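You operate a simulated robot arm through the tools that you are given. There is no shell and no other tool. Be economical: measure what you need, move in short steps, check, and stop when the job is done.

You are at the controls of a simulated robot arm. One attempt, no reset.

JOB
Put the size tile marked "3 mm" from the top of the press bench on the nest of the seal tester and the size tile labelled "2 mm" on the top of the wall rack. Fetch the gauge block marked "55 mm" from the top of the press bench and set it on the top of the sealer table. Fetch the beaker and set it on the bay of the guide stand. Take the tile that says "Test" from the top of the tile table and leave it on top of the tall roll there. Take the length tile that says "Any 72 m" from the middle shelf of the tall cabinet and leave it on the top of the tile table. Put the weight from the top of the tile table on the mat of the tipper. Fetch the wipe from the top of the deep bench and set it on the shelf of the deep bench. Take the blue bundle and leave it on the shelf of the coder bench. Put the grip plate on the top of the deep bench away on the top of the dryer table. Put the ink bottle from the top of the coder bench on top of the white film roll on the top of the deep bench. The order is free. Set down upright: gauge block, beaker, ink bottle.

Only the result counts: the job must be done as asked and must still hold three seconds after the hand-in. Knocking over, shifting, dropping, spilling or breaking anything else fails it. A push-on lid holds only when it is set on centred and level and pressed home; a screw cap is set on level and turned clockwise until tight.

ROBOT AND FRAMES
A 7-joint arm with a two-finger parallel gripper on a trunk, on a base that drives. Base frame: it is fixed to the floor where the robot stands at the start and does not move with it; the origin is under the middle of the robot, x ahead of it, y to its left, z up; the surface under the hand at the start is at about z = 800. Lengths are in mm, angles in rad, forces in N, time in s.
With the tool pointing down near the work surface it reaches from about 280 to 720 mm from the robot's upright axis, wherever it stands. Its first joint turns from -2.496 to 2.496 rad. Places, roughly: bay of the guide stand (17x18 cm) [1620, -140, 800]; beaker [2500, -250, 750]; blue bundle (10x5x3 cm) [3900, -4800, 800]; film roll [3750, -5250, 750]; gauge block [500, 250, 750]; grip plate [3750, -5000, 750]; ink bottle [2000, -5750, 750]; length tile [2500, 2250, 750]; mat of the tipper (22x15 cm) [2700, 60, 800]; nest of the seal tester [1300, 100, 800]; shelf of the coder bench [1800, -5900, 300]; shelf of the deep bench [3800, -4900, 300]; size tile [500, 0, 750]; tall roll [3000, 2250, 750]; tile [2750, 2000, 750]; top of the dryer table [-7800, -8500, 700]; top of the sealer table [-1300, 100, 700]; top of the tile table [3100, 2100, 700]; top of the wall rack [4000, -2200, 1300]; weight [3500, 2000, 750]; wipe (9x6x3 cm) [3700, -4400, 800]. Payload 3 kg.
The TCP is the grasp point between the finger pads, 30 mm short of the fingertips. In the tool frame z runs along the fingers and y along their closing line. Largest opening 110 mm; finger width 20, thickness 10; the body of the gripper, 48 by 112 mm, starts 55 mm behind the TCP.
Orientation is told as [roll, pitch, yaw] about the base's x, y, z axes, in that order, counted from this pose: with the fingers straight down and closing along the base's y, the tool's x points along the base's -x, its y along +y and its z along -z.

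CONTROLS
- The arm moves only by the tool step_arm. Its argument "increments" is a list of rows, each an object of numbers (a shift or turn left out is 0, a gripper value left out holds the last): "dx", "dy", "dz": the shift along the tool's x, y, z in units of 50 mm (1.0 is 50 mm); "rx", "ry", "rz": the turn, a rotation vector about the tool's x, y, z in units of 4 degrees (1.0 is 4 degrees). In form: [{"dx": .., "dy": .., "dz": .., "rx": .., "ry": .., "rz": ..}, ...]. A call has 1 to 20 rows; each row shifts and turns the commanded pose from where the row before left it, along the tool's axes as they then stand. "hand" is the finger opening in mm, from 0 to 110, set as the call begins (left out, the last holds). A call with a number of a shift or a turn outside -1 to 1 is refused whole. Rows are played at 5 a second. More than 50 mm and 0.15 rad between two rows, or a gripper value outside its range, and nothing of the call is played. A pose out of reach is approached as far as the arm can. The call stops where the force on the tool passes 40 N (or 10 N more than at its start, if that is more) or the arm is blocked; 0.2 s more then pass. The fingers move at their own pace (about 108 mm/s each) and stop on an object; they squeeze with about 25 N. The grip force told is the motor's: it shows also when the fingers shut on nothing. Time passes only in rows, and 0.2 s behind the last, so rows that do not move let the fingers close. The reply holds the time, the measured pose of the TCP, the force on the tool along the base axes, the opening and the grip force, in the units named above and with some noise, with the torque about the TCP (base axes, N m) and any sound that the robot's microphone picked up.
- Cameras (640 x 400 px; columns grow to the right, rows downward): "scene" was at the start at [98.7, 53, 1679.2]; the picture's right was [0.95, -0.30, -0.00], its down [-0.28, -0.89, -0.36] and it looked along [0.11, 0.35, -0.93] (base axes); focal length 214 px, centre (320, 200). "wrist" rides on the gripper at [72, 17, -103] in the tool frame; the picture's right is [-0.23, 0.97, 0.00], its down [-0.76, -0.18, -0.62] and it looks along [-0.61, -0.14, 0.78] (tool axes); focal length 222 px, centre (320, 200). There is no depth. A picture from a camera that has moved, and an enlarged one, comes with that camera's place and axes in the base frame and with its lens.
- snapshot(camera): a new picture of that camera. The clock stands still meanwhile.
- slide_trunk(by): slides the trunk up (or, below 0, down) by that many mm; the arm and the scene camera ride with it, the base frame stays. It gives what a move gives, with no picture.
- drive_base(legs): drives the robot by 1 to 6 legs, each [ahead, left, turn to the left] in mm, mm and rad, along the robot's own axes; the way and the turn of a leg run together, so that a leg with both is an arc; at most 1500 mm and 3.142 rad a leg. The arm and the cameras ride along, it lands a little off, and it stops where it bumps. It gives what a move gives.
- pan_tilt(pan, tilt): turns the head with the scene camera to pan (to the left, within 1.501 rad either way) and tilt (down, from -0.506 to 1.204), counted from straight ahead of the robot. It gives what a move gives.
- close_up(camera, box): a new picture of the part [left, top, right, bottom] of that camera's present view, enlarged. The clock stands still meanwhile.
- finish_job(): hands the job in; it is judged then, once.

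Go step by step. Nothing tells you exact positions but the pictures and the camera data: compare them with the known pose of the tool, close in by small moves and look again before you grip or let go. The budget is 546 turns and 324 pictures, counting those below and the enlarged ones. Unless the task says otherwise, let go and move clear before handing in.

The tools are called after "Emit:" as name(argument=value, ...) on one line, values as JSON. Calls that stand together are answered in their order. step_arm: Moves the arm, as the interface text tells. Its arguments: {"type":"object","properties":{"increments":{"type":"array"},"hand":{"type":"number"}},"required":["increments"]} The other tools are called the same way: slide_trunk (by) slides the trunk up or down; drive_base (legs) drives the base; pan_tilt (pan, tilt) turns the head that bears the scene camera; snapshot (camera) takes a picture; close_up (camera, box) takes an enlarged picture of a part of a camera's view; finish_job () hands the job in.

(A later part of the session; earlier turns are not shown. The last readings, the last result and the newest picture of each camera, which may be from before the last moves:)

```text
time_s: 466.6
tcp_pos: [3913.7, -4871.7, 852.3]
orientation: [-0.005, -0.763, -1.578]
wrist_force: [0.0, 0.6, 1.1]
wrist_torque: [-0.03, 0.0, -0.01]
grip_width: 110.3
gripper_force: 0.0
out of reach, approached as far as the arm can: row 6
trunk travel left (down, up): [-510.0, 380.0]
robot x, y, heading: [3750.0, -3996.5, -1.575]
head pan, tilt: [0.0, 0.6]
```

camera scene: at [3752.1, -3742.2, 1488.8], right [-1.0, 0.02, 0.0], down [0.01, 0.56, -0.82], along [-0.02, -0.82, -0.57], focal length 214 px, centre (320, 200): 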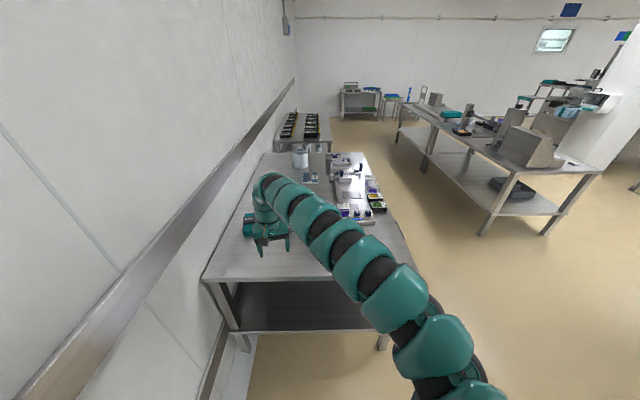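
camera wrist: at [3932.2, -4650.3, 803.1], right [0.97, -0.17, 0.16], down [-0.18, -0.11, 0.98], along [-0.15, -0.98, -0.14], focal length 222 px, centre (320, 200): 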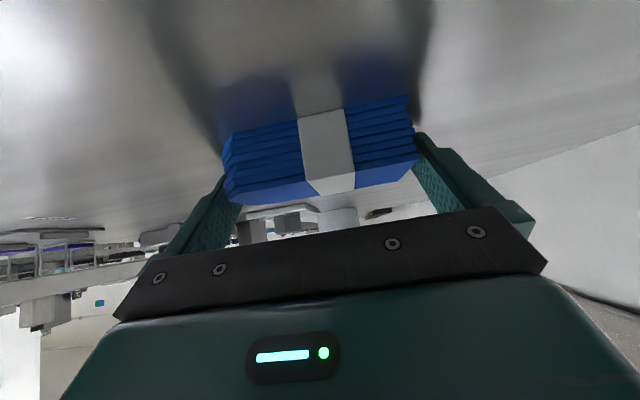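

Emit:
drive_base(legs=[[-500, 0, 0]])

Emit:
slide_trunk(by=200)

Emit:
step_arm(increments=[{"dx": 0.6, "dz": -0.6}, {"dx": 0.6, "dz": -0.6}, {"dx": 0.6, "dz": -0.6}, {"dx": 0.6, "dz": -0.6}, {}])

Emit:
drive_base(legs=[[0, -950, 0], [0, 0, 1.575], [0, -1300, 0]])

Emit:
snapshot(camera="scene")

```text
time_s: 469.5
tcp_pos: [3915.9, -4372.4, 852.3]
orientation: [-0.006, -0.765, -1.573]
wrist_force: [0.5, 0.2, 0.2]
wrist_torque: [0.01, 0.0, -0.02]
grip_width: 110.0
gripper_force: 0.1
trunk travel left (down, up): [-510.0, 380.0]
robot x, y, heading: [3749.5, -3501.8, -1.566]
head pan, tilt: [0.0, 0.6]
```

```text
time_s: 471.7
tcp_pos: [3916.0, -4374.5, 1052.5]
orientation: [-0.005, -0.765, -1.573]
wrist_force: [0.9, -0.6, 0.1]
wrist_torque: [0.02, -0.04, 0.02]
grip_width: 110.3
gripper_force: 0.1
trunk travel left (down, up): [-710.0, 180.0]
robot x, y, heading: [3753.3, -3497.5, -1.569]
head pan, tilt: [0.0, 0.6]
```

```text
time_s: 472.9
tcp_pos: [3916.6, -4203.3, 1056.2]
orientation: [-0.005, -0.763, -1.573]
wrist_force: [0.7, 0.6, -0.2]
wrist_torque: [-0.02, -0.02, 0.01]
grip_width: 110.1
gripper_force: 0.1
trunk travel left (down, up): [-710.0, 180.0]
robot x, y, heading: [3748.7, -3501.2, -1.57]
head pan, tilt: [0.0, 0.6]
```

```text
time_s: 487.6
tcp_pos: [3522.8, -4619.0, 1057.0]
orientation: [-0.005, -0.764, -0.011]
wrist_force: [-0.2, 0.5, 0.3]
wrist_torque: [-0.01, 0.0, -0.02]
grip_width: 110.2
gripper_force: 0.0
trunk travel left (down, up): [-710.0, 180.0]
robot x, y, heading: [2818.7, -4779.4, -0.005]
head pan, tilt: [0.0, 0.6]
```

```text
153 pictures are left
camera scene: at [2987.9, -4780.8, 1608.8], right [0.0, -1.0, 0.0], down [-0.56, 0.0, -0.83], along [0.82, 0.0, -0.57], focal length 214 px, centre (320, 200)
```

scene: 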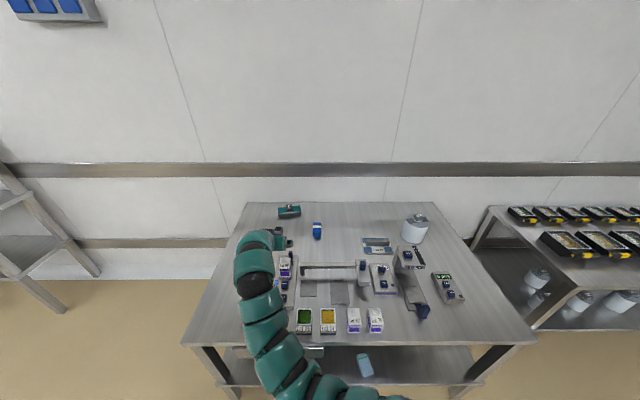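

Emit:
close_up(camera="scene", box=[260, 190, 460, 330])

```text
2.86 times, centred on (360, 260) of scene
camera zoom: at [2987.9, -4780.8, 1608.8], right [0.0, -1.0, 0.0], down [-0.56, 0.0, -0.83], along [0.82, 0.0, -0.57], focal length 613 px, centre (206, 29)
```

zoom: 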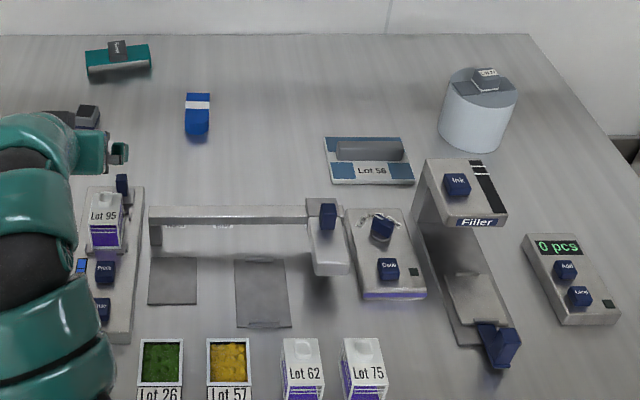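

Emit:
drive_base(legs=[[0, -140, 0], [215, 0, 0.005]])

Emit:
snapshot(camera="wrist")

```text
time_s: 490.2
tcp_pos: [3738.7, -4750.4, 1055.5]
orientation: [-0.006, -0.762, -0.004]
wrist_force: [-0.1, 0.2, -1.0]
wrist_torque: [0.02, 0.03, -0.01]
grip_width: 110.1
gripper_force: 0.1
trunk travel left (down, up): [-710.0, 180.0]
robot x, y, heading: [3036.7, -4919.1, 0.002]
head pan, tilt: [0.0, 0.6]
```

```text
151 pictures are left
camera wrist: at [3615.5, -4733.1, 1080.4], right [0.17, 0.97, 0.15], down [0.12, -0.17, 0.98], along [0.98, -0.15, -0.15], focal length 222 px, centre (320, 200)
```

wrist: 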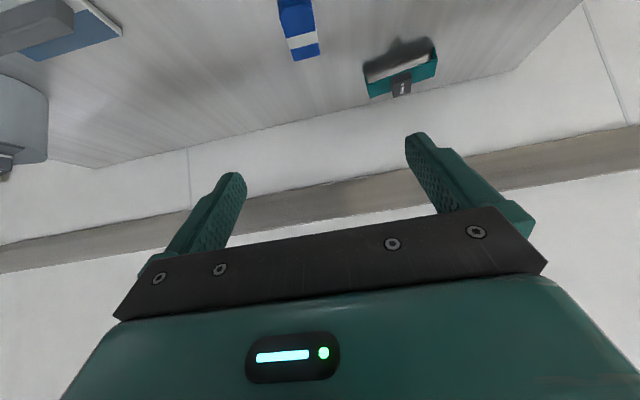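

Emit:
step_arm(increments=[{"dx": -0.62, "dz": 0.59, "dy": -0.085}, {"dx": -0.62, "dz": 0.59, "dy": -0.085}, {"dx": -0.62, "dz": 0.59, "dy": -0.085}, {"dx": -0.62, "dz": 0.59, "dy": -0.085}, {}], hand=90)

Emit:
slide_trunk(by=-180)

Emit:
snapshot(camera="wrist")

Emit:
snapshot(camera="scene")

```text
time_s: 491.4
tcp_pos: [3910.5, -4769.9, 1053.8]
orientation: [-0.003, -0.762, -0.003]
wrist_force: [-0.3, 0.1, 1.0]
wrist_torque: [-0.01, 0.01, -0.01]
grip_width: 90.0
gripper_force: 0.2
trunk travel left (down, up): [-710.0, 180.0]
robot x, y, heading: [3032.7, -4916.0, 0.003]
head pan, tilt: [0.0, 0.6]
```

```text
time_s: 493.4
tcp_pos: [3909.9, -4769.4, 874.5]
orientation: [-0.004, -0.764, -0.002]
wrist_force: [-0.5, -0.6, -0.4]
wrist_torque: [0.0, 0.0, -0.02]
grip_width: 89.8
gripper_force: 0.1
trunk travel left (down, up): [-530.0, 360.0]
robot x, y, heading: [3032.4, -4913.4, 0.0]
head pan, tilt: [0.0, 0.6]
```

```text
150 pictures are left
camera wrist: at [3786.7, -4751.3, 900.3], right [0.17, 0.97, 0.15], down [0.12, -0.17, 0.98], along [0.98, -0.15, -0.14], focal length 222 px, centre (320, 200)
```

wrist: 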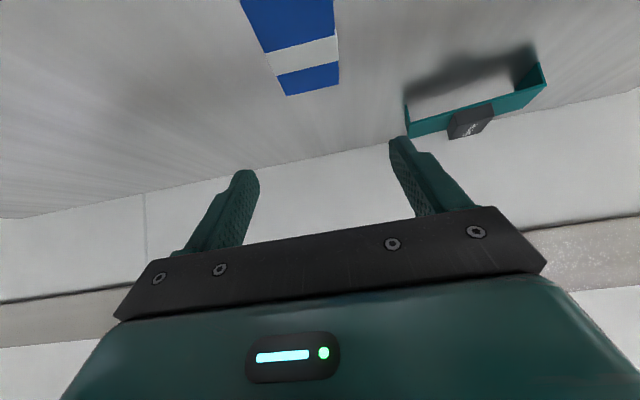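

```text
149 pictures are left
camera scene: at [3203.9, -4916.8, 1428.9], right [0.0, -1.0, 0.0], down [-0.56, 0.0, -0.83], along [0.83, 0.0, -0.56], focal length 214 px, centre (320, 200)
```

scene: 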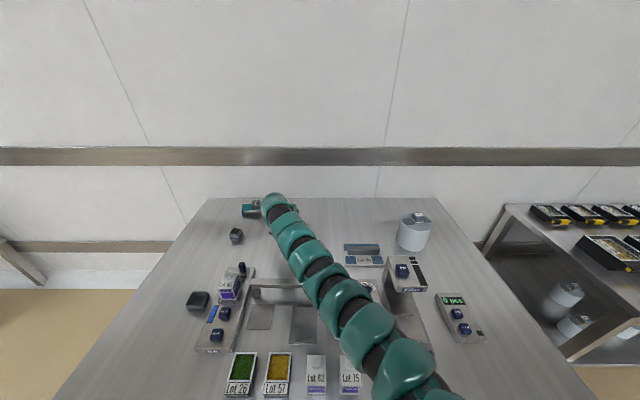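

Emit:
slide_trunk(by=-60)

Emit:
snapshot(camera="wrist")

Emit:
close_up(camera="scene", box=[200, 180, 460, 400])

```text
time_s: 494.4
tcp_pos: [3910.1, -4769.1, 816.2]
orientation: [-0.005, -0.765, -0.004]
wrist_force: [-0.5, 0.2, -0.2]
wrist_torque: [-0.01, -0.01, 0.07]
grip_width: 90.2
gripper_force: 0.0
trunk travel left (down, up): [-470.0, 420.0]
robot x, y, heading: [3033.1, -4918.2, 0.008]
head pan, tilt: [0.0, 0.6]
```

```text
148 pictures are left
camera wrist: at [3786.7, -4751.3, 840.3], right [0.17, 0.97, 0.15], down [0.12, -0.17, 0.98], along [0.98, -0.15, -0.14], focal length 222 px, centre (320, 200)
```

wrist: 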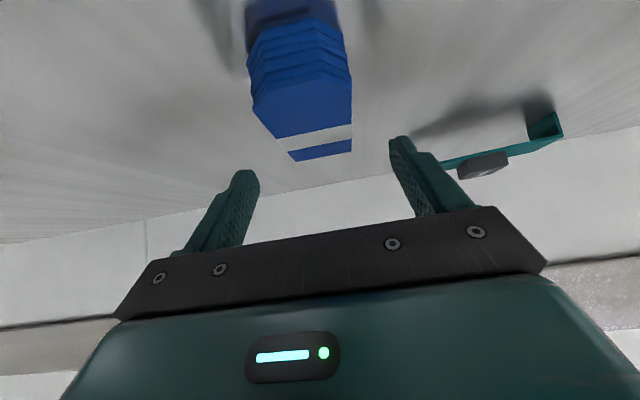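

```text
1.82 times, centred on (330, 290) of scene
camera zoom: at [3203.8, -4916.8, 1368.9], right [0.0, -1.0, 0.0], down [-0.56, 0.0, -0.83], along [0.83, 0.0, -0.56], focal length 390 px, centre (302, 36)
```

zoom: 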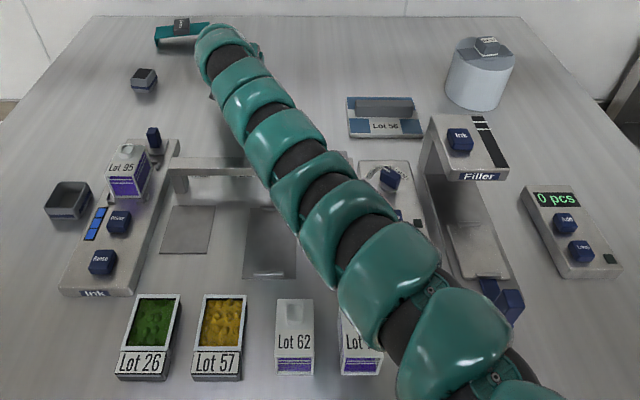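

Emit:
slide_trunk(by=-30)

Emit:
step_arm(increments=[{"dy": -0.05, "dx": 0.1, "dz": 0.1}, {"dx": 0.06, "dz": 0.06}, {}])

Emit:
snapshot(camera="wrist")

```text
time_s: 495.2
tcp_pos: [3909.4, -4768.9, 784.0]
orientation: [-0.006, -0.765, -0.002]
wrist_force: [0.4, -0.1, -0.5]
wrist_torque: [0.02, 0.02, 0.0]
grip_width: 89.9
gripper_force: 0.1
trunk travel left (down, up): [-440.0, 450.0]
robot x, y, heading: [3036.1, -4917.7, 0.004]
head pan, tilt: [0.0, 0.6]
```

```text
time_s: 496.0
tcp_pos: [3908.9, -4771.0, 778.6]
orientation: [-0.002, -0.771, -0.004]
wrist_force: [4.9, -0.1, 16.8]
wrist_torque: [0.77, -0.36, -0.08]
grip_width: 90.0
gripper_force: 0.2
trunk travel left (down, up): [-440.0, 450.0]
robot x, y, heading: [3032.7, -4914.9, 0.003]
head pan, tilt: [0.0, 0.6]
```

```text
146 pictures are left
camera wrist: at [3785.7, -4753.6, 802.8], right [0.17, 0.97, 0.16], down [0.11, -0.18, 0.98], along [0.98, -0.15, -0.14], focal length 222 px, centre (320, 200)
```

wrist: 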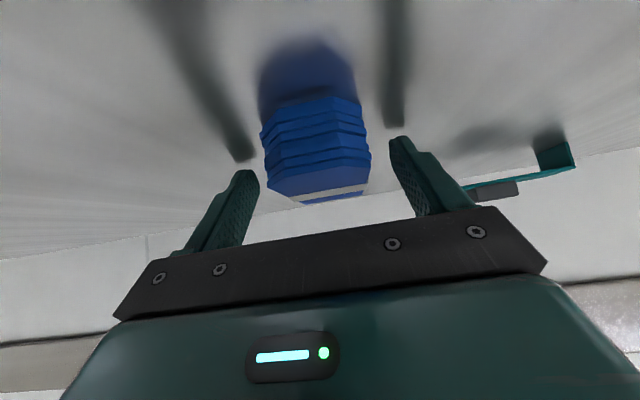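

Emit:
step_arm(increments=[{"dx": -0.05, "dz": -0.05}, {}])

Emit:
step_arm(increments=[{}, {}, {}, {}], hand=0)

Emit:
step_arm(increments=[{"dx": -0.2, "dz": -0.2}, {"dx": -0.5, "dz": -0.5}, {"dx": -0.3, "dz": -0.3}, {}])

Emit:
snapshot(camera="wrist")

```text
time_s: 496.6
tcp_pos: [3909.9, -4771.5, 779.0]
orientation: [-0.004, -0.767, -0.002]
wrist_force: [10.6, 3.1, 16.2]
wrist_torque: [0.77, -0.48, -0.48]
grip_width: 91.9
gripper_force: 1.3
trunk travel left (down, up): [-440.0, 450.0]
robot x, y, heading: [3033.1, -4917.0, 0.001]
head pan, tilt: [0.0, 0.6]
```

```text
time_s: 497.6
tcp_pos: [3907.8, -4771.8, 778.7]
orientation: [-0.006, -0.767, -0.003]
wrist_force: [-5.1, 3.8, 14.9]
wrist_torque: [0.54, -0.07, 0.21]
grip_width: 47.5
gripper_force: 25.3
trunk travel left (down, up): [-440.0, 450.0]
robot x, y, heading: [3034.6, -4916.3, 0.003]
head pan, tilt: [0.0, 0.6]
```

```text
time_s: 498.6
tcp_pos: [3911.1, -4772.5, 847.3]
orientation: [-0.006, -0.762, -0.002]
wrist_force: [0.2, 0.7, -1.4]
wrist_torque: [-0.03, 0.02, -0.01]
grip_width: 47.6
gripper_force: 24.8
trunk travel left (down, up): [-440.0, 450.0]
robot x, y, heading: [3032.5, -4920.5, 0.002]
head pan, tilt: [0.0, 0.6]
```

```text
145 pictures are left
camera wrist: at [3788.5, -4755.4, 873.2], right [0.17, 0.97, 0.15], down [0.12, -0.17, 0.98], along [0.98, -0.15, -0.14], focal length 222 px, centre (320, 200)
```

wrist: 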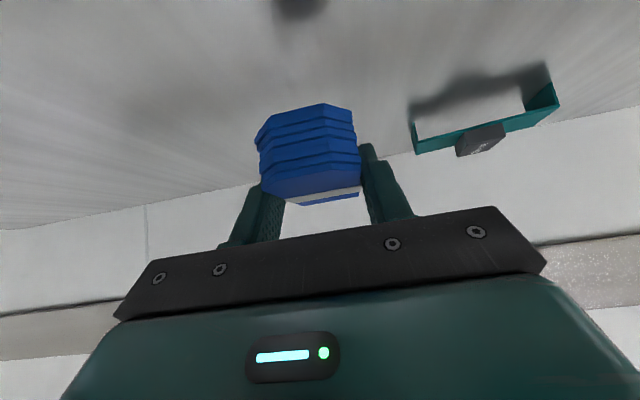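

Emit:
slide_trunk(by=250)

Emit:
step_arm(increments=[{"dx": 0.6, "dz": -0.6}, {"dx": 0.6, "dz": -0.6}, {"dx": 0.6, "dz": -0.6}, {"dx": 0.6, "dz": -0.6}, {}])

Emit:
drive_base(legs=[[-330, 0, 0], [0, 620, 0], [0, 0, -1.571], [0, -600, 0]])

Emit:
snapshot(camera="scene")

```text
time_s: 501.2
tcp_pos: [3911.9, -4773.9, 1097.5]
orientation: [-0.007, -0.766, -0.002]
wrist_force: [-0.7, -0.1, -0.4]
wrist_torque: [-0.01, 0.01, 0.02]
grip_width: 47.5
gripper_force: 25.5
trunk travel left (down, up): [-690.0, 200.0]
robot x, y, heading: [3035.9, -4916.2, -0.0]
head pan, tilt: [0.0, 0.6]
```

```text
time_s: 502.4
tcp_pos: [3743.8, -4771.6, 1100.9]
orientation: [-0.005, -0.763, -0.003]
wrist_force: [0.6, 0.0, -0.9]
wrist_torque: [-0.03, 0.03, -0.02]
grip_width: 47.3
gripper_force: 24.7
trunk travel left (down, up): [-690.0, 200.0]
robot x, y, heading: [3031.5, -4915.3, 0.002]
head pan, tilt: [0.0, 0.6]
```

```text
time_s: 514.5
tcp_pos: [2261.6, -4999.2, 1101.4]
orientation: [-0.006, -0.764, -1.563]
wrist_force: [0.8, 0.3, -0.8]
wrist_torque: [-0.02, 0.02, 0.01]
grip_width: 47.5
gripper_force: 24.5
trunk travel left (down, up): [-690.0, 200.0]
robot x, y, heading: [2107.0, -4291.1, -1.556]
head pan, tilt: [0.0, 0.6]
```

```text
144 pictures are left
camera scene: at [2111.0, -4460.9, 1588.8], right [-1.0, -0.01, 0.0], down [-0.01, 0.57, -0.82], along [0.01, -0.82, -0.57], focal length 214 px, centre (320, 200)
```

scene: 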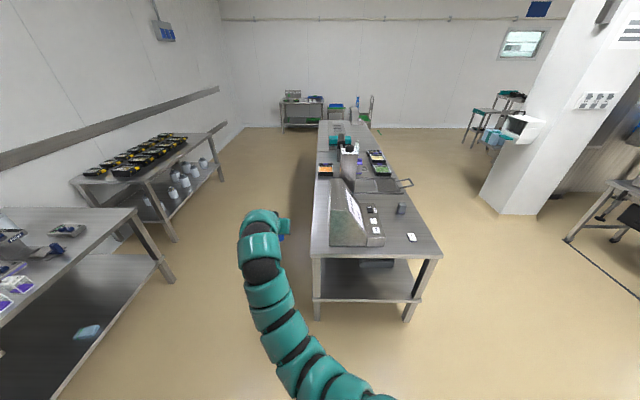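

Emit:
drive_base(legs=[[0, -420, -0.01]])

Emit:
slide_trunk(by=-400)

Emit:
slide_trunk(by=-200)

Emit:
snapshot(camera="scene")

Emit:
snapshot(camera="wrist")

```text
time_s: 517.1
tcp_pos: [1827.7, -5003.9, 1101.2]
orientation: [-0.006, -0.765, -1.571]
wrist_force: [-0.6, 0.0, -0.3]
wrist_torque: [-0.01, -0.02, 0.01]
grip_width: 47.3
gripper_force: 24.8
trunk travel left (down, up): [-690.0, 200.0]
robot x, y, heading: [1681.3, -4298.0, -1.561]
head pan, tilt: [0.0, 0.6]
```

```text
time_s: 520.9
tcp_pos: [1828.0, -5004.2, 700.9]
orientation: [-0.006, -0.763, -1.573]
wrist_force: [0.7, 0.3, -1.2]
wrist_torque: [0.01, -0.02, 0.01]
grip_width: 47.5
gripper_force: 25.1
trunk travel left (down, up): [-290.0, 600.0]
robot x, y, heading: [1680.1, -4296.1, -1.567]
head pan, tilt: [0.0, 0.6]
```

```text
time_s: 523.1
tcp_pos: [1828.0, -5004.3, 501.6]
orientation: [-0.006, -0.766, -1.571]
wrist_force: [-0.2, -0.1, -0.6]
wrist_torque: [-0.03, -0.03, 0.01]
grip_width: 47.7
gripper_force: 25.0
trunk travel left (down, up): [-90.0, 800.0]
robot x, y, heading: [1678.7, -4294.5, -1.561]
head pan, tilt: [0.0, 0.6]
```

```text
143 pictures are left
camera scene: at [1683.2, -4465.0, 988.9], right [-1.0, -0.01, 0.0], down [0.0, 0.57, -0.82], along [0.0, -0.82, -0.57], focal length 214 px, centre (320, 200)
```

scene: 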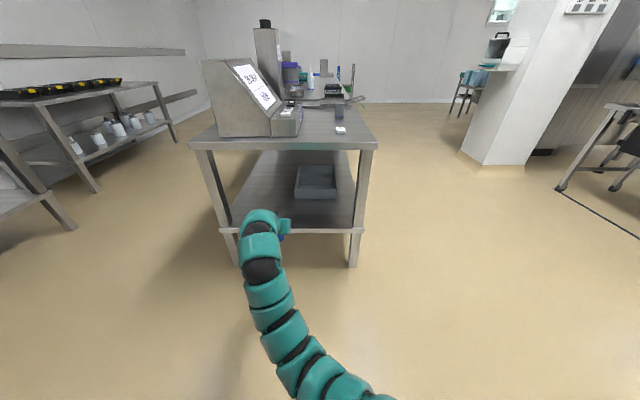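

```text
142 pictures are left
camera wrist: at [1847.3, -4880.3, 526.3], right [0.97, -0.17, 0.15], down [-0.17, -0.12, 0.98], along [-0.15, -0.98, -0.14], focal length 222 px, centre (320, 200)
```

wrist: 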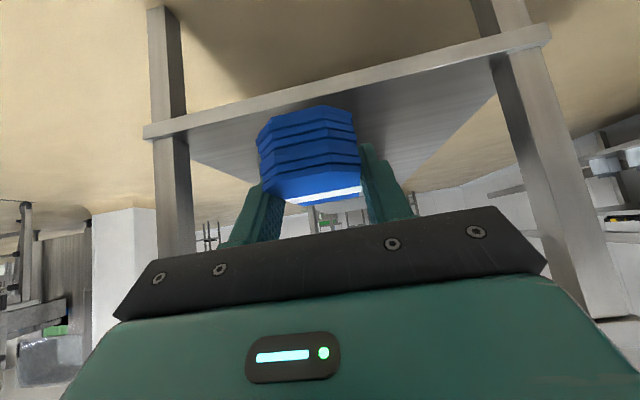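

Emit:
drive_base(legs=[[290, 0, 0]])

Emit:
slide_trunk(by=-90)

Emit:
snapshot(camera="wrist")

Emit:
snapshot(camera="scene")

```text
time_s: 525.0
tcp_pos: [1834.2, -5289.2, 502.0]
orientation: [-0.004, -0.764, -1.565]
wrist_force: [0.1, 0.0, -1.0]
wrist_torque: [-0.01, -0.02, 0.0]
grip_width: 47.3
gripper_force: 25.0
trunk travel left (down, up): [-90.0, 800.0]
robot x, y, heading: [1683.1, -4581.4, -1.564]
head pan, tilt: [0.0, 0.6]
```

```text
time_s: 526.3
tcp_pos: [1833.7, -5289.4, 411.7]
orientation: [-0.006, -0.764, -1.566]
wrist_force: [-0.4, 0.0, -1.2]
wrist_torque: [0.01, 0.0, 0.06]
grip_width: 47.2
gripper_force: 25.1
trunk travel left (down, up): [0.0, 890.0]
robot x, y, heading: [1683.2, -4579.3, -1.56]
head pan, tilt: [0.0, 0.6]
```

```text
141 pictures are left
camera wrist: at [1852.1, -5165.3, 436.3], right [0.97, -0.16, 0.15], down [-0.17, -0.12, 0.98], along [-0.14, -0.98, -0.14], focal length 222 px, centre (320, 200)
```

wrist: 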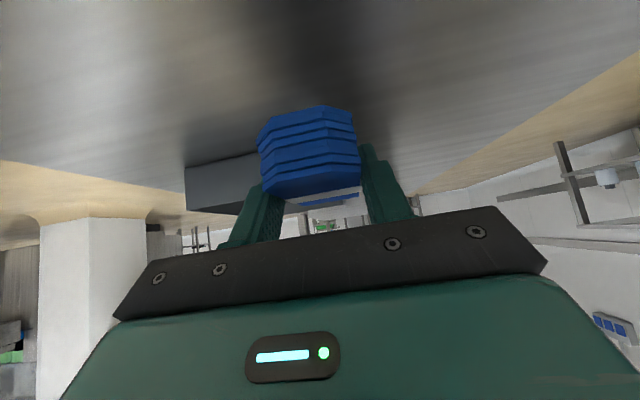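

```text
140 pictures are left
camera scene: at [1686.3, -4750.8, 898.8], right [-1.0, -0.01, 0.0], down [-0.01, 0.57, -0.82], along [0.01, -0.82, -0.57], focal length 214 px, centre (320, 200)
```

scene: 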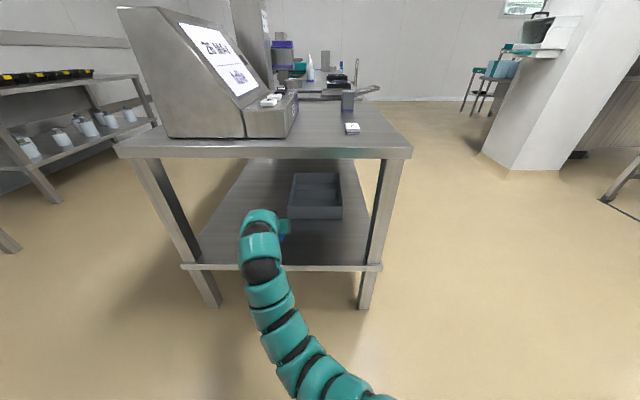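

Emit:
step_arm(increments=[{"dx": 0.42, "dz": 0.43}, {"dx": 0.35, "dz": 0.36}, {"dx": 0.1, "dz": 0.1}, {}])

Emit:
step_arm(increments=[{"dx": 0.07, "dz": 0.07}, {"dx": 0.07, "dz": 0.07}, {"dx": 0.07, "dz": 0.07}, {}])

```text
time_s: 527.3
tcp_pos: [1835.0, -5289.3, 351.5]
orientation: [-0.006, -0.765, -1.57]
wrist_force: [-0.1, -0.5, -0.4]
wrist_torque: [0.03, -0.03, 0.05]
grip_width: 47.4
gripper_force: 24.6
trunk travel left (down, up): [0.0, 890.0]
robot x, y, heading: [1683.6, -4580.4, -1.557]
head pan, tilt: [0.0, 0.6]
```

```text
time_s: 528.3
tcp_pos: [1832.6, -5293.1, 340.7]
orientation: [-0.004, -0.768, -1.574]
wrist_force: [0.9, 0.4, -0.3]
wrist_torque: [0.01, 0.03, 0.01]
grip_width: 47.7
gripper_force: 25.2
trunk travel left (down, up): [0.0, 890.0]
robot x, y, heading: [1683.0, -4584.9, -1.555]
head pan, tilt: [0.0, 0.6]
```

Emit:
step_arm(increments=[{"dx": 0.07, "dz": 0.07}, {"dx": 0.07, "dz": 0.07}, {}])

Emit:
snapshot(camera="wrist")

```text
time_s: 529.1
tcp_pos: [1832.0, -5295.6, 336.4]
orientation: [0.001, -0.771, -1.579]
wrist_force: [-0.3, -0.3, -1.5]
wrist_torque: [0.01, 0.0, -0.02]
grip_width: 47.7
gripper_force: 24.7
trunk travel left (down, up): [0.0, 890.0]
robot x, y, heading: [1682.0, -4580.6, -1.558]
head pan, tilt: [0.0, 0.6]
```

```text
139 pictures are left
camera wrist: at [1851.2, -5171.3, 360.2], right [0.97, -0.17, 0.16], down [-0.18, -0.11, 0.98], along [-0.15, -0.98, -0.14], focal length 222 px, centre (320, 200)
```

wrist: 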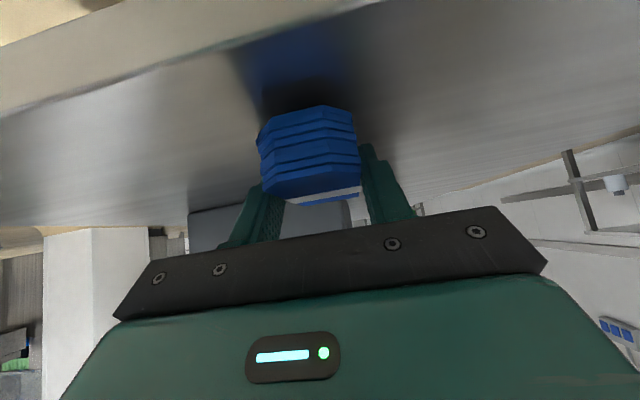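

Emit:
step_arm(increments=[{"dx": 0.08, "dz": 0.08}, {"dx": 0.08, "dz": 0.08}, {}])

```text
time_s: 529.9
tcp_pos: [1831.7, -5296.4, 329.1]
orientation: [0.004, -0.775, -1.585]
wrist_force: [0.2, -0.4, -1.9]
wrist_torque: [-0.02, -0.01, 0.04]
grip_width: 47.4
gripper_force: 25.7
trunk travel left (down, up): [0.0, 890.0]
robot x, y, heading: [1686.1, -4582.0, -1.563]
head pan, tilt: [0.0, 0.6]
```

Emit:
close_up(camera="scene", box=[160, 180, 400, 400])

Emit:
step_arm(increments=[{"dx": 0.08, "dz": 0.08}, {}])

```text
1.82 times, centred on (280, 290) of scene
camera zoom: at [1691.7, -4757.4, 905.0], right [-1.0, -0.01, 0.01], down [-0.01, 0.57, -0.82], along [0.0, -0.82, -0.57], focal length 390 px, centre (393, 36)
```

zoom: 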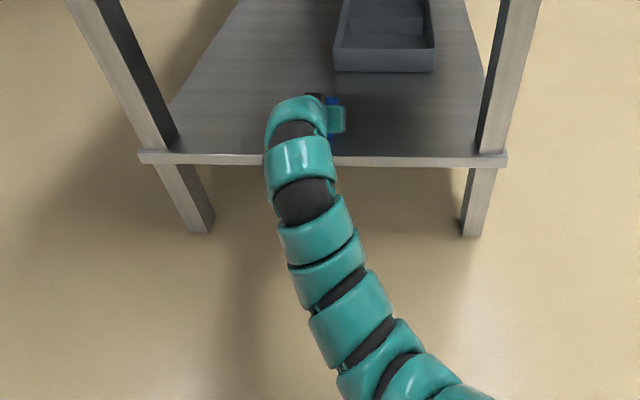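

```text
time_s: 530.5
tcp_pos: [1830.7, -5299.2, 328.9]
orientation: [0.009, -0.784, -1.589]
wrist_force: [2.1, -2.1, 17.7]
wrist_torque: [0.25, 0.38, -0.12]
grip_width: 47.4
gripper_force: 24.7
trunk travel left (down, up): [0.0, 890.0]
robot x, y, heading: [1684.0, -4582.7, -1.559]
head pan, tilt: [0.0, 0.6]
```

Emit:
step_arm(increments=[{}, {}, {}], hand=75)

Emit:
step_arm(increments=[{"dx": -0.3, "dz": -0.3}, {"dx": -0.5, "dz": -0.5}, {"dx": -0.3, "dz": -0.3}, {}])

Emit:
slide_trunk(by=60)

Emit:
snapshot(camera="wrist")

```text
time_s: 531.3
tcp_pos: [1832.8, -5298.6, 328.0]
orientation: [0.012, -0.781, -1.588]
wrist_force: [19.7, -1.7, 26.9]
wrist_torque: [-0.42, 0.38, 0.32]
grip_width: 65.2
gripper_force: 0.1
trunk travel left (down, up): [0.0, 890.0]
robot x, y, heading: [1686.1, -4581.7, -1.562]
head pan, tilt: [0.0, 0.6]
```

```text
time_s: 532.3
tcp_pos: [1833.4, -5288.5, 382.9]
orientation: [-0.008, -0.76, -1.564]
wrist_force: [-0.5, 0.1, 0.2]
wrist_torque: [0.01, -0.01, 0.01]
grip_width: 74.9
gripper_force: 0.0
trunk travel left (down, up): [0.0, 890.0]
robot x, y, heading: [1683.5, -4581.3, -1.565]
head pan, tilt: [0.0, 0.6]
```

```text
time_s: 533.3
tcp_pos: [1832.9, -5289.8, 446.5]
orientation: [-0.005, -0.764, -1.566]
wrist_force: [0.7, -0.9, -0.1]
wrist_torque: [0.03, 0.01, 0.03]
grip_width: 75.0
gripper_force: 0.0
trunk travel left (down, up): [-60.0, 830.0]
robot x, y, heading: [1685.0, -4584.1, -1.559]
head pan, tilt: [0.0, 0.6]
```

```text
137 pictures are left
camera wrist: at [1850.9, -5165.9, 471.3], right [0.97, -0.16, 0.15], down [-0.17, -0.12, 0.98], along [-0.14, -0.98, -0.14], focal length 222 px, centre (320, 200)
```

wrist: 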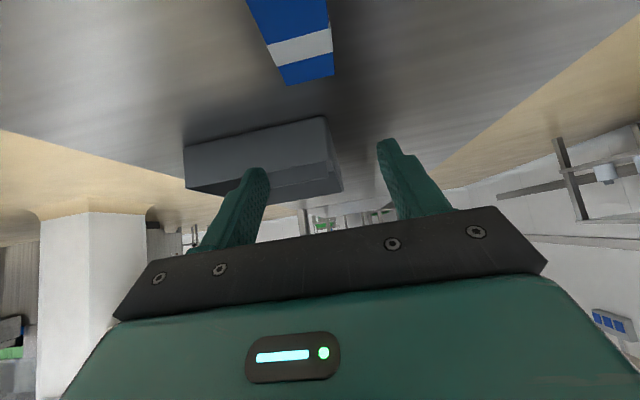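

Emit:
drive_base(legs=[[-350, 0, 0]])

Emit:
slide_trunk(by=400)

Emit:
slide_trunk(by=400)

Emit:
drive_base(legs=[[0, 900, 0], [700, 0, 0]])

Emit:
pan_tilt(pan=-0.8, tilt=0.7)

Emit:
snapshot(camera="scene")

```text
time_s: 535.6
tcp_pos: [1827.6, -4935.1, 446.6]
orientation: [-0.004, -0.764, -1.569]
wrist_force: [0.2, 0.4, -1.0]
wrist_torque: [-0.01, 0.01, 0.01]
grip_width: 75.1
gripper_force: 0.0
trunk travel left (down, up): [-60.0, 830.0]
robot x, y, heading: [1679.2, -4228.0, -1.564]
head pan, tilt: [0.0, 0.6]
```

```text
time_s: 539.4
tcp_pos: [1827.1, -4935.9, 845.9]
orientation: [-0.005, -0.764, -1.569]
wrist_force: [0.7, 0.0, -0.2]
wrist_torque: [0.01, 0.01, -0.04]
grip_width: 74.8
gripper_force: 0.1
trunk travel left (down, up): [-460.0, 430.0]
robot x, y, heading: [1680.6, -4229.0, -1.56]
head pan, tilt: [0.0, 0.6]
```

```text
time_s: 543.2
tcp_pos: [1827.4, -4936.3, 1247.1]
orientation: [-0.005, -0.765, -1.57]
wrist_force: [0.0, -0.7, 0.3]
wrist_torque: [-0.02, -0.02, 0.02]
grip_width: 75.0
gripper_force: 0.0
trunk travel left (down, up): [-860.0, 30.0]
robot x, y, heading: [1677.8, -4228.4, -1.563]
head pan, tilt: [0.0, 0.6]
```

```text
time_s: 546.1
tcp_pos: [2350.8, -4925.1, 1245.9]
orientation: [-0.011, -0.763, -1.45]
wrist_force: [0.1, 0.1, -0.6]
wrist_torque: [0.04, 0.08, -0.04]
grip_width: 75.1
gripper_force: 0.1
trunk travel left (down, up): [-860.0, 30.0]
robot x, y, heading: [2115.5, -4235.8, -1.443]
head pan, tilt: [0.0, 0.6]
stopped in leg 1: the robot was blocked; the commanded pose is now the measured one
```

```text
time_s: 547.2
tcp_pos: [2346.4, -4923.6, 1245.8]
orientation: [-0.006, -0.765, -1.454]
wrist_force: [-0.1, -0.2, 0.0]
wrist_torque: [-0.02, 0.02, 0.02]
grip_width: 74.8
gripper_force: 0.1
trunk travel left (down, up): [-860.0, 30.0]
robot x, y, heading: [2117.4, -4238.0, -1.445]
head pan, tilt: [-0.799, 0.7]
```

```text
136 pictures are left
camera scene: at [2074.8, -4383.5, 1750.2], right [-0.78, 0.62, 0.0], down [0.4, 0.5, -0.76], along [-0.48, -0.6, -0.64], focal length 214 px, centre (320, 200)
```

scene: 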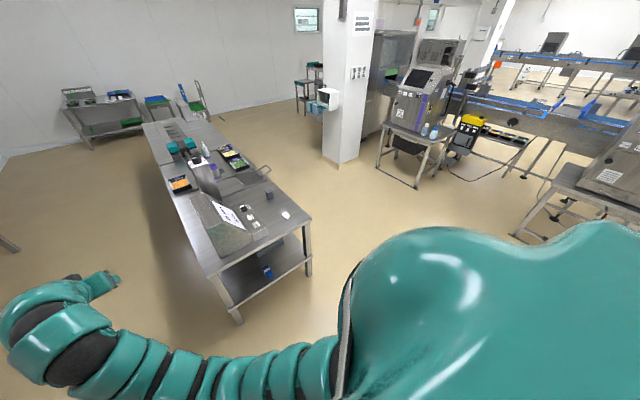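

Emit:
drive_base(legs=[[150, 0, -0.128], [0, 560, 0], [900, 0, 0]])

Emit:
pan_tilt(pan=-1.1, tilt=0.75)

Emit:
snapshot(camera="scene")

```text
time_s: 555.8
tcp_pos: [2850.6, -5999.8, 1245.4]
orientation: [-0.006, -0.765, -1.557]
wrist_force: [-0.3, 0.6, -0.6]
wrist_torque: [0.03, 0.0, 0.01]
grip_width: 74.9
gripper_force: 0.0
trunk travel left (down, up): [-860.0, 30.0]
robot x, y, heading: [2694.6, -5295.0, -1.55]
head pan, tilt: [-0.799, 0.7]
```

```text
time_s: 556.6
tcp_pos: [2850.3, -5999.8, 1246.3]
orientation: [-0.007, -0.766, -1.556]
wrist_force: [0.1, 0.2, -0.5]
wrist_torque: [0.02, -0.01, 0.01]
grip_width: 75.1
gripper_force: 0.1
trunk travel left (down, up): [-860.0, 30.0]
robot x, y, heading: [2690.3, -5289.7, -1.549]
head pan, tilt: [-1.1, 0.75]
```

```text
135 pictures are left
camera scene: at [2623.5, -5413.1, 1746.0], right [-0.47, 0.88, 0.0], down [0.6, 0.32, -0.73], along [-0.64, -0.35, -0.68], focal length 214 px, centre (320, 200)
```

scene: 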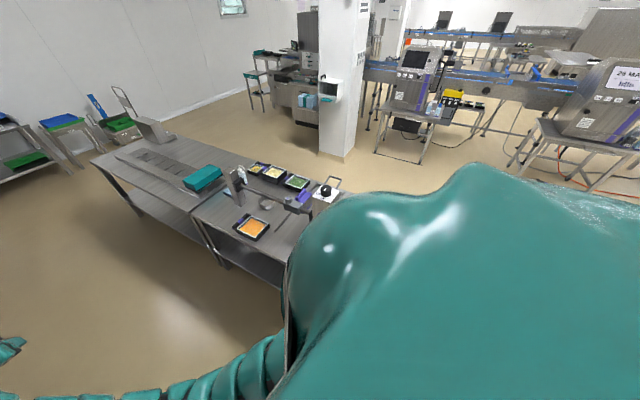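

Emit:
close_up(camera="scene", box=[180, 140, 360, 270])

```text
3.08 times, centred on (270, 205) of scene
camera zoom: at [2623.5, -5413.1, 1746.0], right [-0.47, 0.88, 0.0], down [0.6, 0.32, -0.73], along [-0.64, -0.35, -0.68], focal length 660 px, centre (474, 185)
```

zoom: 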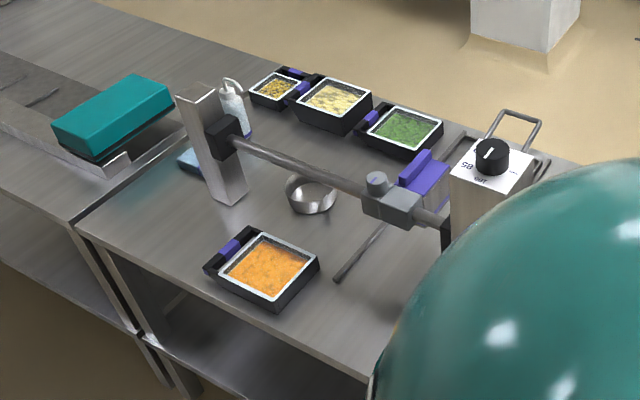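

Emit:
drive_base(legs=[[0, 0, -1.59]])

Emit:
pan_tilt(pan=0.3, tilt=0.7)

Emit:
snapshot(camera="scene")

```text
time_s: 560.8
tcp_pos: [1983.0, -5435.2, 1246.6]
orientation: [-0.006, -0.763, 3.135]
wrist_force: [-0.1, -0.1, -0.3]
wrist_torque: [0.0, -0.02, 0.01]
grip_width: 75.0
gripper_force: 0.0
trunk travel left (down, up): [-860.0, 30.0]
robot x, y, heading: [2690.5, -5295.7, -3.146]
head pan, tilt: [-1.1, 0.75]
```

```text
time_s: 562.4
tcp_pos: [1982.3, -5434.6, 1246.5]
orientation: [-0.007, -0.764, 3.135]
wrist_force: [-0.1, -0.9, -0.6]
wrist_torque: [-0.01, -0.02, -0.02]
grip_width: 75.1
gripper_force: 0.1
trunk travel left (down, up): [-860.0, 30.0]
robot x, y, heading: [2693.5, -5290.5, -3.144]
head pan, tilt: [0.3, 0.7]
```

```text
133 pictures are left
camera scene: at [2533.2, -5318.7, 1750.2], right [-0.3, 0.96, 0.0], down [0.62, 0.19, -0.76], along [-0.73, -0.23, -0.64], focal length 214 px, centre (320, 200)
```

scene: 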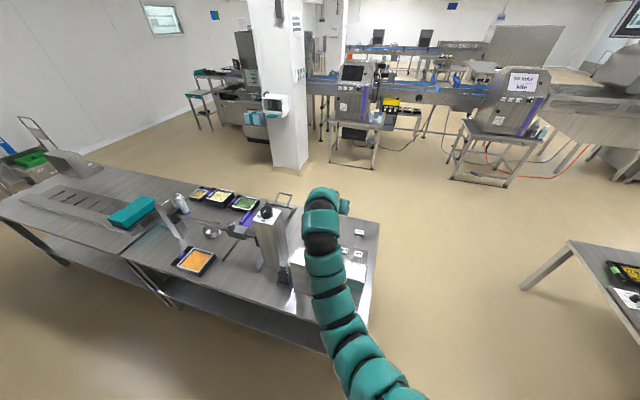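

Emit:
close_up(camera="scene", box=[170, 180, 390, 310])

```text
2.91 times, centred on (280, 245) of scene
camera zoom: at [2533.2, -5318.7, 1750.2], right [-0.3, 0.96, 0.0], down [0.62, 0.19, -0.76], along [-0.73, -0.23, -0.64], focal length 624 px, centre (436, 69)
```

zoom: 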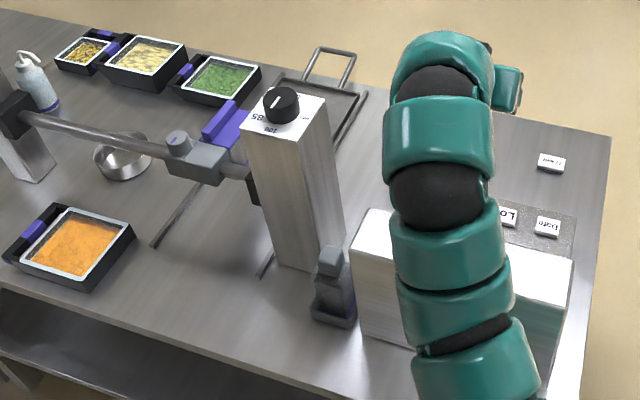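

Emit:
drive_base(legs=[[-150, 0, 0], [0, 215, 0]])

Emit:
slide_trunk(by=-300)

Emit:
snapshot(camera="wrist")

Emit:
snapshot(camera="scene")

```text
time_s: 565.0
tcp_pos: [2130.4, -5650.6, 1246.3]
orientation: [-0.006, -0.767, 3.133]
wrist_force: [0.3, 0.5, -0.1]
wrist_torque: [0.05, -0.01, -0.02]
grip_width: 75.1
gripper_force: 0.1
trunk travel left (down, up): [-860.0, 30.0]
robot x, y, heading: [2838.7, -5506.9, 3.141]
head pan, tilt: [0.3, 0.7]
```

```text
time_s: 568.0
tcp_pos: [2130.4, -5649.0, 945.9]
orientation: [-0.006, -0.763, 3.135]
wrist_force: [-0.3, 0.6, 0.2]
wrist_torque: [-0.02, -0.02, -0.04]
grip_width: 74.9
gripper_force: 0.0
trunk travel left (down, up): [-560.0, 330.0]
robot x, y, heading: [2840.0, -5508.6, 3.141]
head pan, tilt: [0.3, 0.7]
```

```text
131 pictures are left
camera wrist: at [2255.2, -5667.8, 971.4], right [-0.18, -0.97, 0.15], down [-0.12, 0.17, 0.98], along [-0.98, 0.16, -0.14], focal length 222 px, centre (320, 200)
```

wrist: 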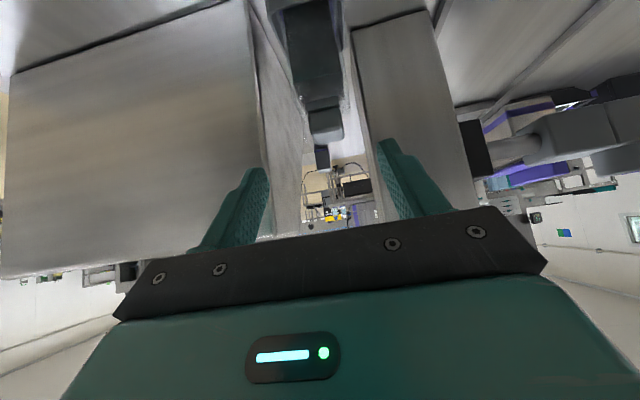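

```text
130 pictures are left
camera scene: at [2681.1, -5533.6, 1450.3], right [-0.3, 0.96, 0.0], down [0.62, 0.19, -0.76], along [-0.73, -0.23, -0.64], focal length 214 px, centre (320, 200)
```

scene: 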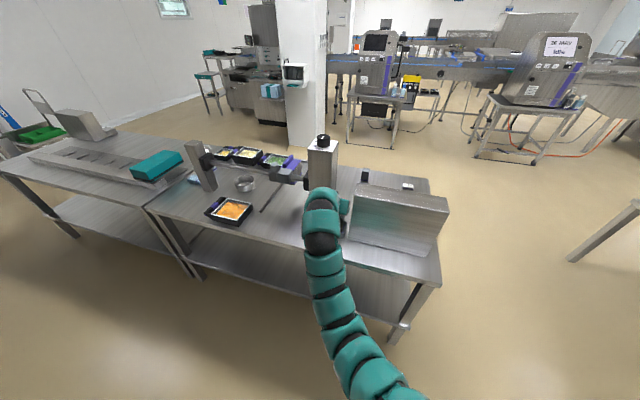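

Emit:
close_up(camera="wrist", box=[220, 0, 440, 180])

```text
2.22 times, centred on (330, 90) of wrist
camera zoom: at [2255.2, -5667.8, 971.4], right [-0.18, -0.97, 0.15], down [-0.12, 0.17, 0.98], along [-0.98, 0.16, -0.14], focal length 494 px, centre (298, 444)
```

zoom: 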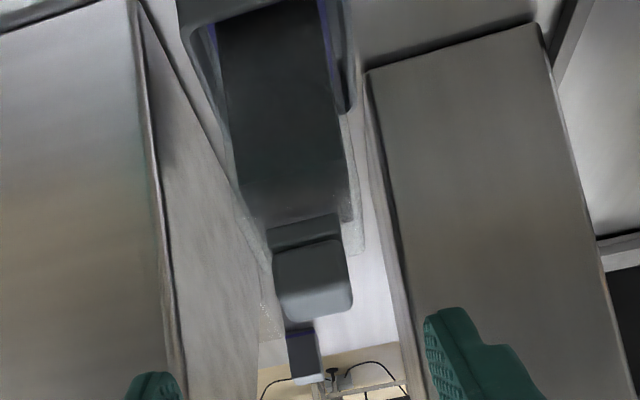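

Emit:
slide_trunk(by=200)

Emit:
step_arm(increments=[{"ry": 1}, {"ry": 1}, {"ry": 1}, {"ry": 1}, {"ry": 1}, {"ry": 1}, {"ry": 1}, {"ry": 1}, {"ry": 1}, {"ry": 1}, {"ry": 0.95}, {}], hand=110)

Emit:
snapshot(camera="wrist")

```text
time_s: 570.2
tcp_pos: [2131.6, -5648.9, 1146.2]
orientation: [-0.006, -0.765, 3.132]
wrist_force: [0.2, -0.1, -0.3]
wrist_torque: [0.0, 0.03, 0.03]
grip_width: 75.0
gripper_force: 0.0
trunk travel left (down, up): [-760.0, 130.0]
robot x, y, heading: [2845.2, -5505.1, 3.143]
head pan, tilt: [0.3, 0.7]
```

```text
time_s: 572.8
tcp_pos: [2130.4, -5649.5, 1145.9]
orientation: [-0.006, 0.001, 3.128]
wrist_force: [-0.1, 0.3, -0.3]
wrist_torque: [0.01, 0.0, -0.01]
grip_width: 110.1
gripper_force: 0.1
trunk travel left (down, up): [-760.0, 130.0]
robot x, y, heading: [2840.2, -5505.9, 3.141]
head pan, tilt: [0.3, 0.7]
```

```text
128 pictures are left
camera wrist: at [2203.6, -5667.3, 1250.3], right [-0.24, -0.97, 0.0], down [-0.76, 0.19, 0.62], along [-0.6, 0.15, -0.78], focal length 222 px, centre (320, 200)
```

wrist: 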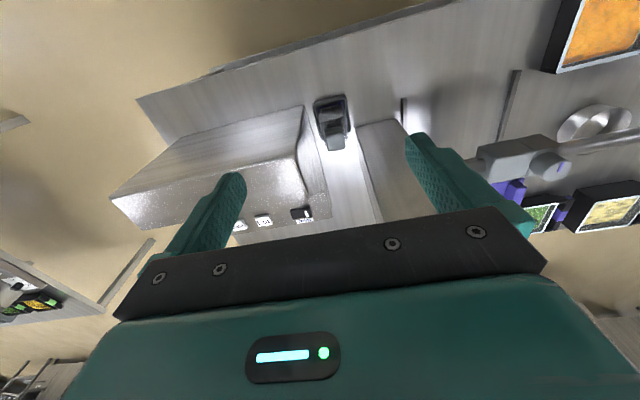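

Emit:
close_up(camera="wrist", box=[260, 60, 440, 200])

```text
2.86 times, centred on (350, 130) of wrist
camera zoom: at [2203.6, -5667.3, 1250.3], right [-0.24, -0.97, 0.0], down [-0.76, 0.19, 0.62], along [-0.6, 0.15, -0.78], focal length 635 px, centre (234, 400)
```

zoom: 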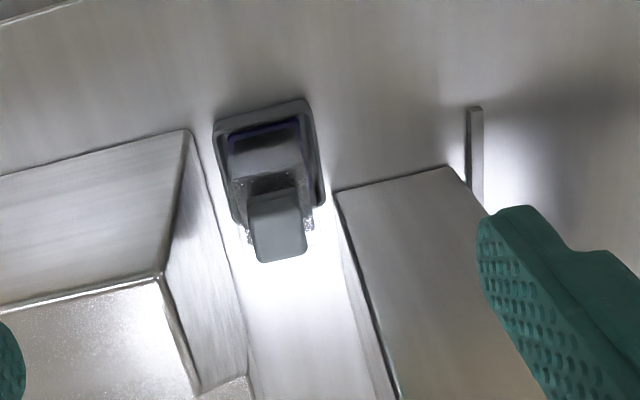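

Emit:
step_arm(increments=[{"rz": 1}, {"rz": 1}, {"rz": 1.0}, {"ry": -1}, {"ry": -1}, {"ry": -1}, {"ry": -1}, {"ry": -1}, {"ry": -1}, {"ry": -1}, {"ry": -1}, {"ry": -1}, {"ry": -1}, {"ry": -1}, {}], hand=64)

Emit:
slide_trunk(by=-180)

Emit:
snapshot(camera="wrist")

```text
time_s: 576.0
tcp_pos: [2130.1, -5649.3, 1146.3]
orientation: [-0.007, -0.77, 2.924]
wrist_force: [0.3, -0.2, 1.1]
wrist_torque: [0.02, -0.01, 0.0]
grip_width: 63.8
gripper_force: 0.1
trunk travel left (down, up): [-760.0, 130.0]
robot x, y, heading: [2842.2, -5507.3, 3.141]
head pan, tilt: [0.3, 0.7]
```

```text
time_s: 578.0
tcp_pos: [2130.9, -5648.5, 965.2]
orientation: [-0.006, -0.772, 2.923]
wrist_force: [0.9, -0.3, -0.1]
wrist_torque: [0.01, -0.01, 0.03]
grip_width: 63.8
gripper_force: 0.1
trunk travel left (down, up): [-580.0, 310.0]
robot x, y, heading: [2839.8, -5508.4, 3.143]
head pan, tilt: [0.3, 0.7]
```

```text
126 pictures are left
camera wrist: at [2248.6, -5693.0, 990.9], right [-0.37, -0.91, 0.15], down [-0.07, 0.19, 0.98], along [-0.92, 0.35, -0.14], focal length 222 px, centre (320, 200)
```

wrist: 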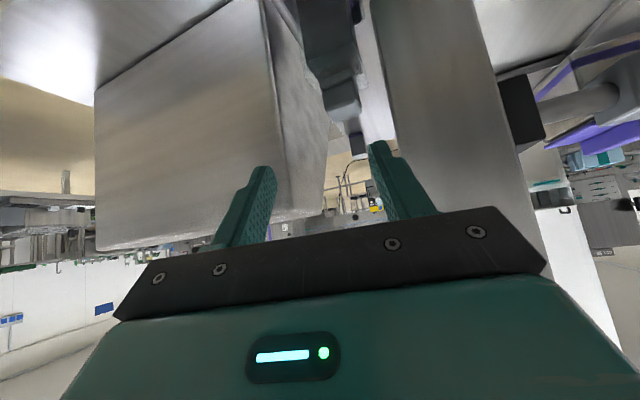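

Emit:
step_arm(increments=[{"dx": -0.53, "dz": 0.52, "dy": 0.25}, {"dx": -0.53, "dz": 0.52, "dy": 0.26}, {}])

Emit:
snapshot(camera="wrist")

Emit:
snapshot(camera="scene")

```text
time_s: 578.8
tcp_pos: [2052.5, -5658.3, 967.7]
orientation: [-0.008, -0.769, 2.923]
wrist_force: [0.6, 0.1, -0.8]
wrist_torque: [0.03, 0.0, 0.05]
grip_width: 63.9
gripper_force: 0.1
trunk travel left (down, up): [-580.0, 310.0]
robot x, y, heading: [2836.7, -5505.6, 3.142]
head pan, tilt: [0.3, 0.7]
```

```text
125 pictures are left
camera wrist: at [2170.7, -5702.5, 990.4], right [-0.37, -0.91, 0.15], down [-0.07, 0.19, 0.98], along [-0.92, 0.36, -0.14], focal length 222 px, centre (320, 200)
```

wrist: 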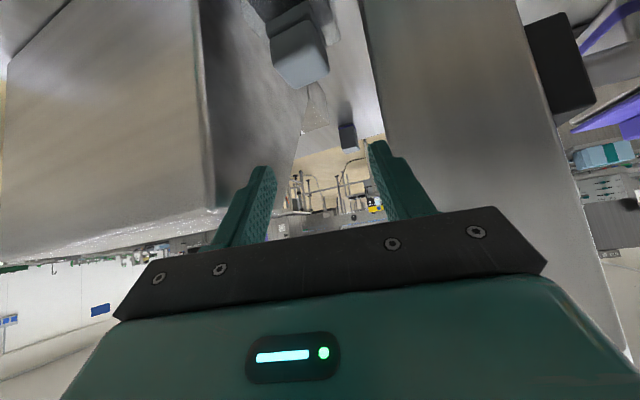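

```text
124 pictures are left
camera scene: at [2681.1, -5533.6, 1470.2], right [-0.3, 0.96, 0.0], down [0.62, 0.19, -0.76], along [-0.73, -0.23, -0.64], focal length 214 px, centre (320, 200)
```

scene: 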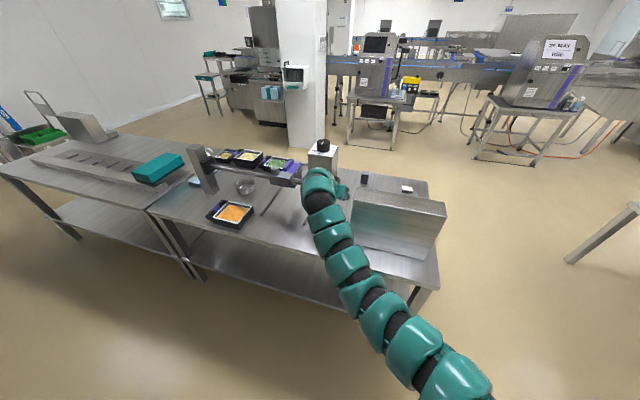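

Emit:
step_arm(increments=[{"dx": 0.42, "dz": 0.43}, {"dx": 0.42, "dz": 0.43}, {}], hand=58)

Emit:
snapshot(camera="wrist")

```text
time_s: 579.6
tcp_pos: [2053.8, -5659.7, 905.9]
orientation: [-0.006, -0.77, 2.923]
wrist_force: [0.0, 0.1, 0.2]
wrist_torque: [-0.03, 0.01, 0.02]
grip_width: 58.0
gripper_force: 0.1
trunk travel left (down, up): [-580.0, 310.0]
robot x, y, heading: [2841.5, -5510.0, 3.143]
head pan, tilt: [0.3, 0.7]
```

```text
123 pictures are left
camera wrist: at [2172.0, -5702.7, 930.6], right [-0.37, -0.91, 0.15], down [-0.07, 0.19, 0.98], along [-0.92, 0.35, -0.14], focal length 222 px, centre (320, 200)
```

wrist: 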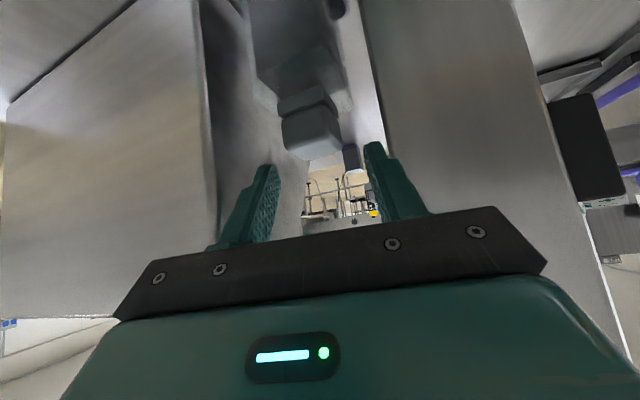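

Emit:
close_up(camera="wrist", box=[220, 20, 420, 180])

```text
2.50 times, centred on (320, 100) of wrist
camera zoom: at [2172.0, -5702.7, 930.6], right [-0.37, -0.91, 0.15], down [-0.07, 0.19, 0.98], along [-0.92, 0.35, -0.14], focal length 555 px, centre (320, 450)
```

zoom: 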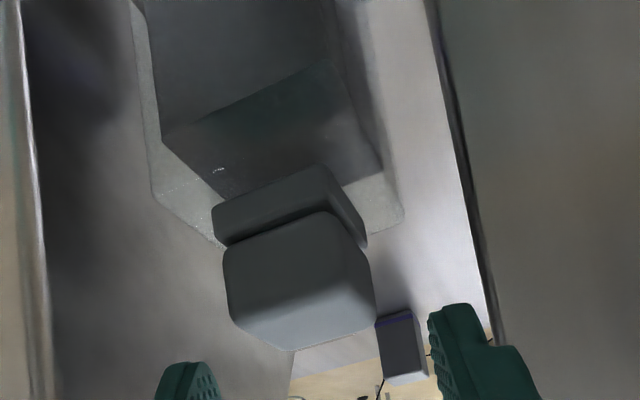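

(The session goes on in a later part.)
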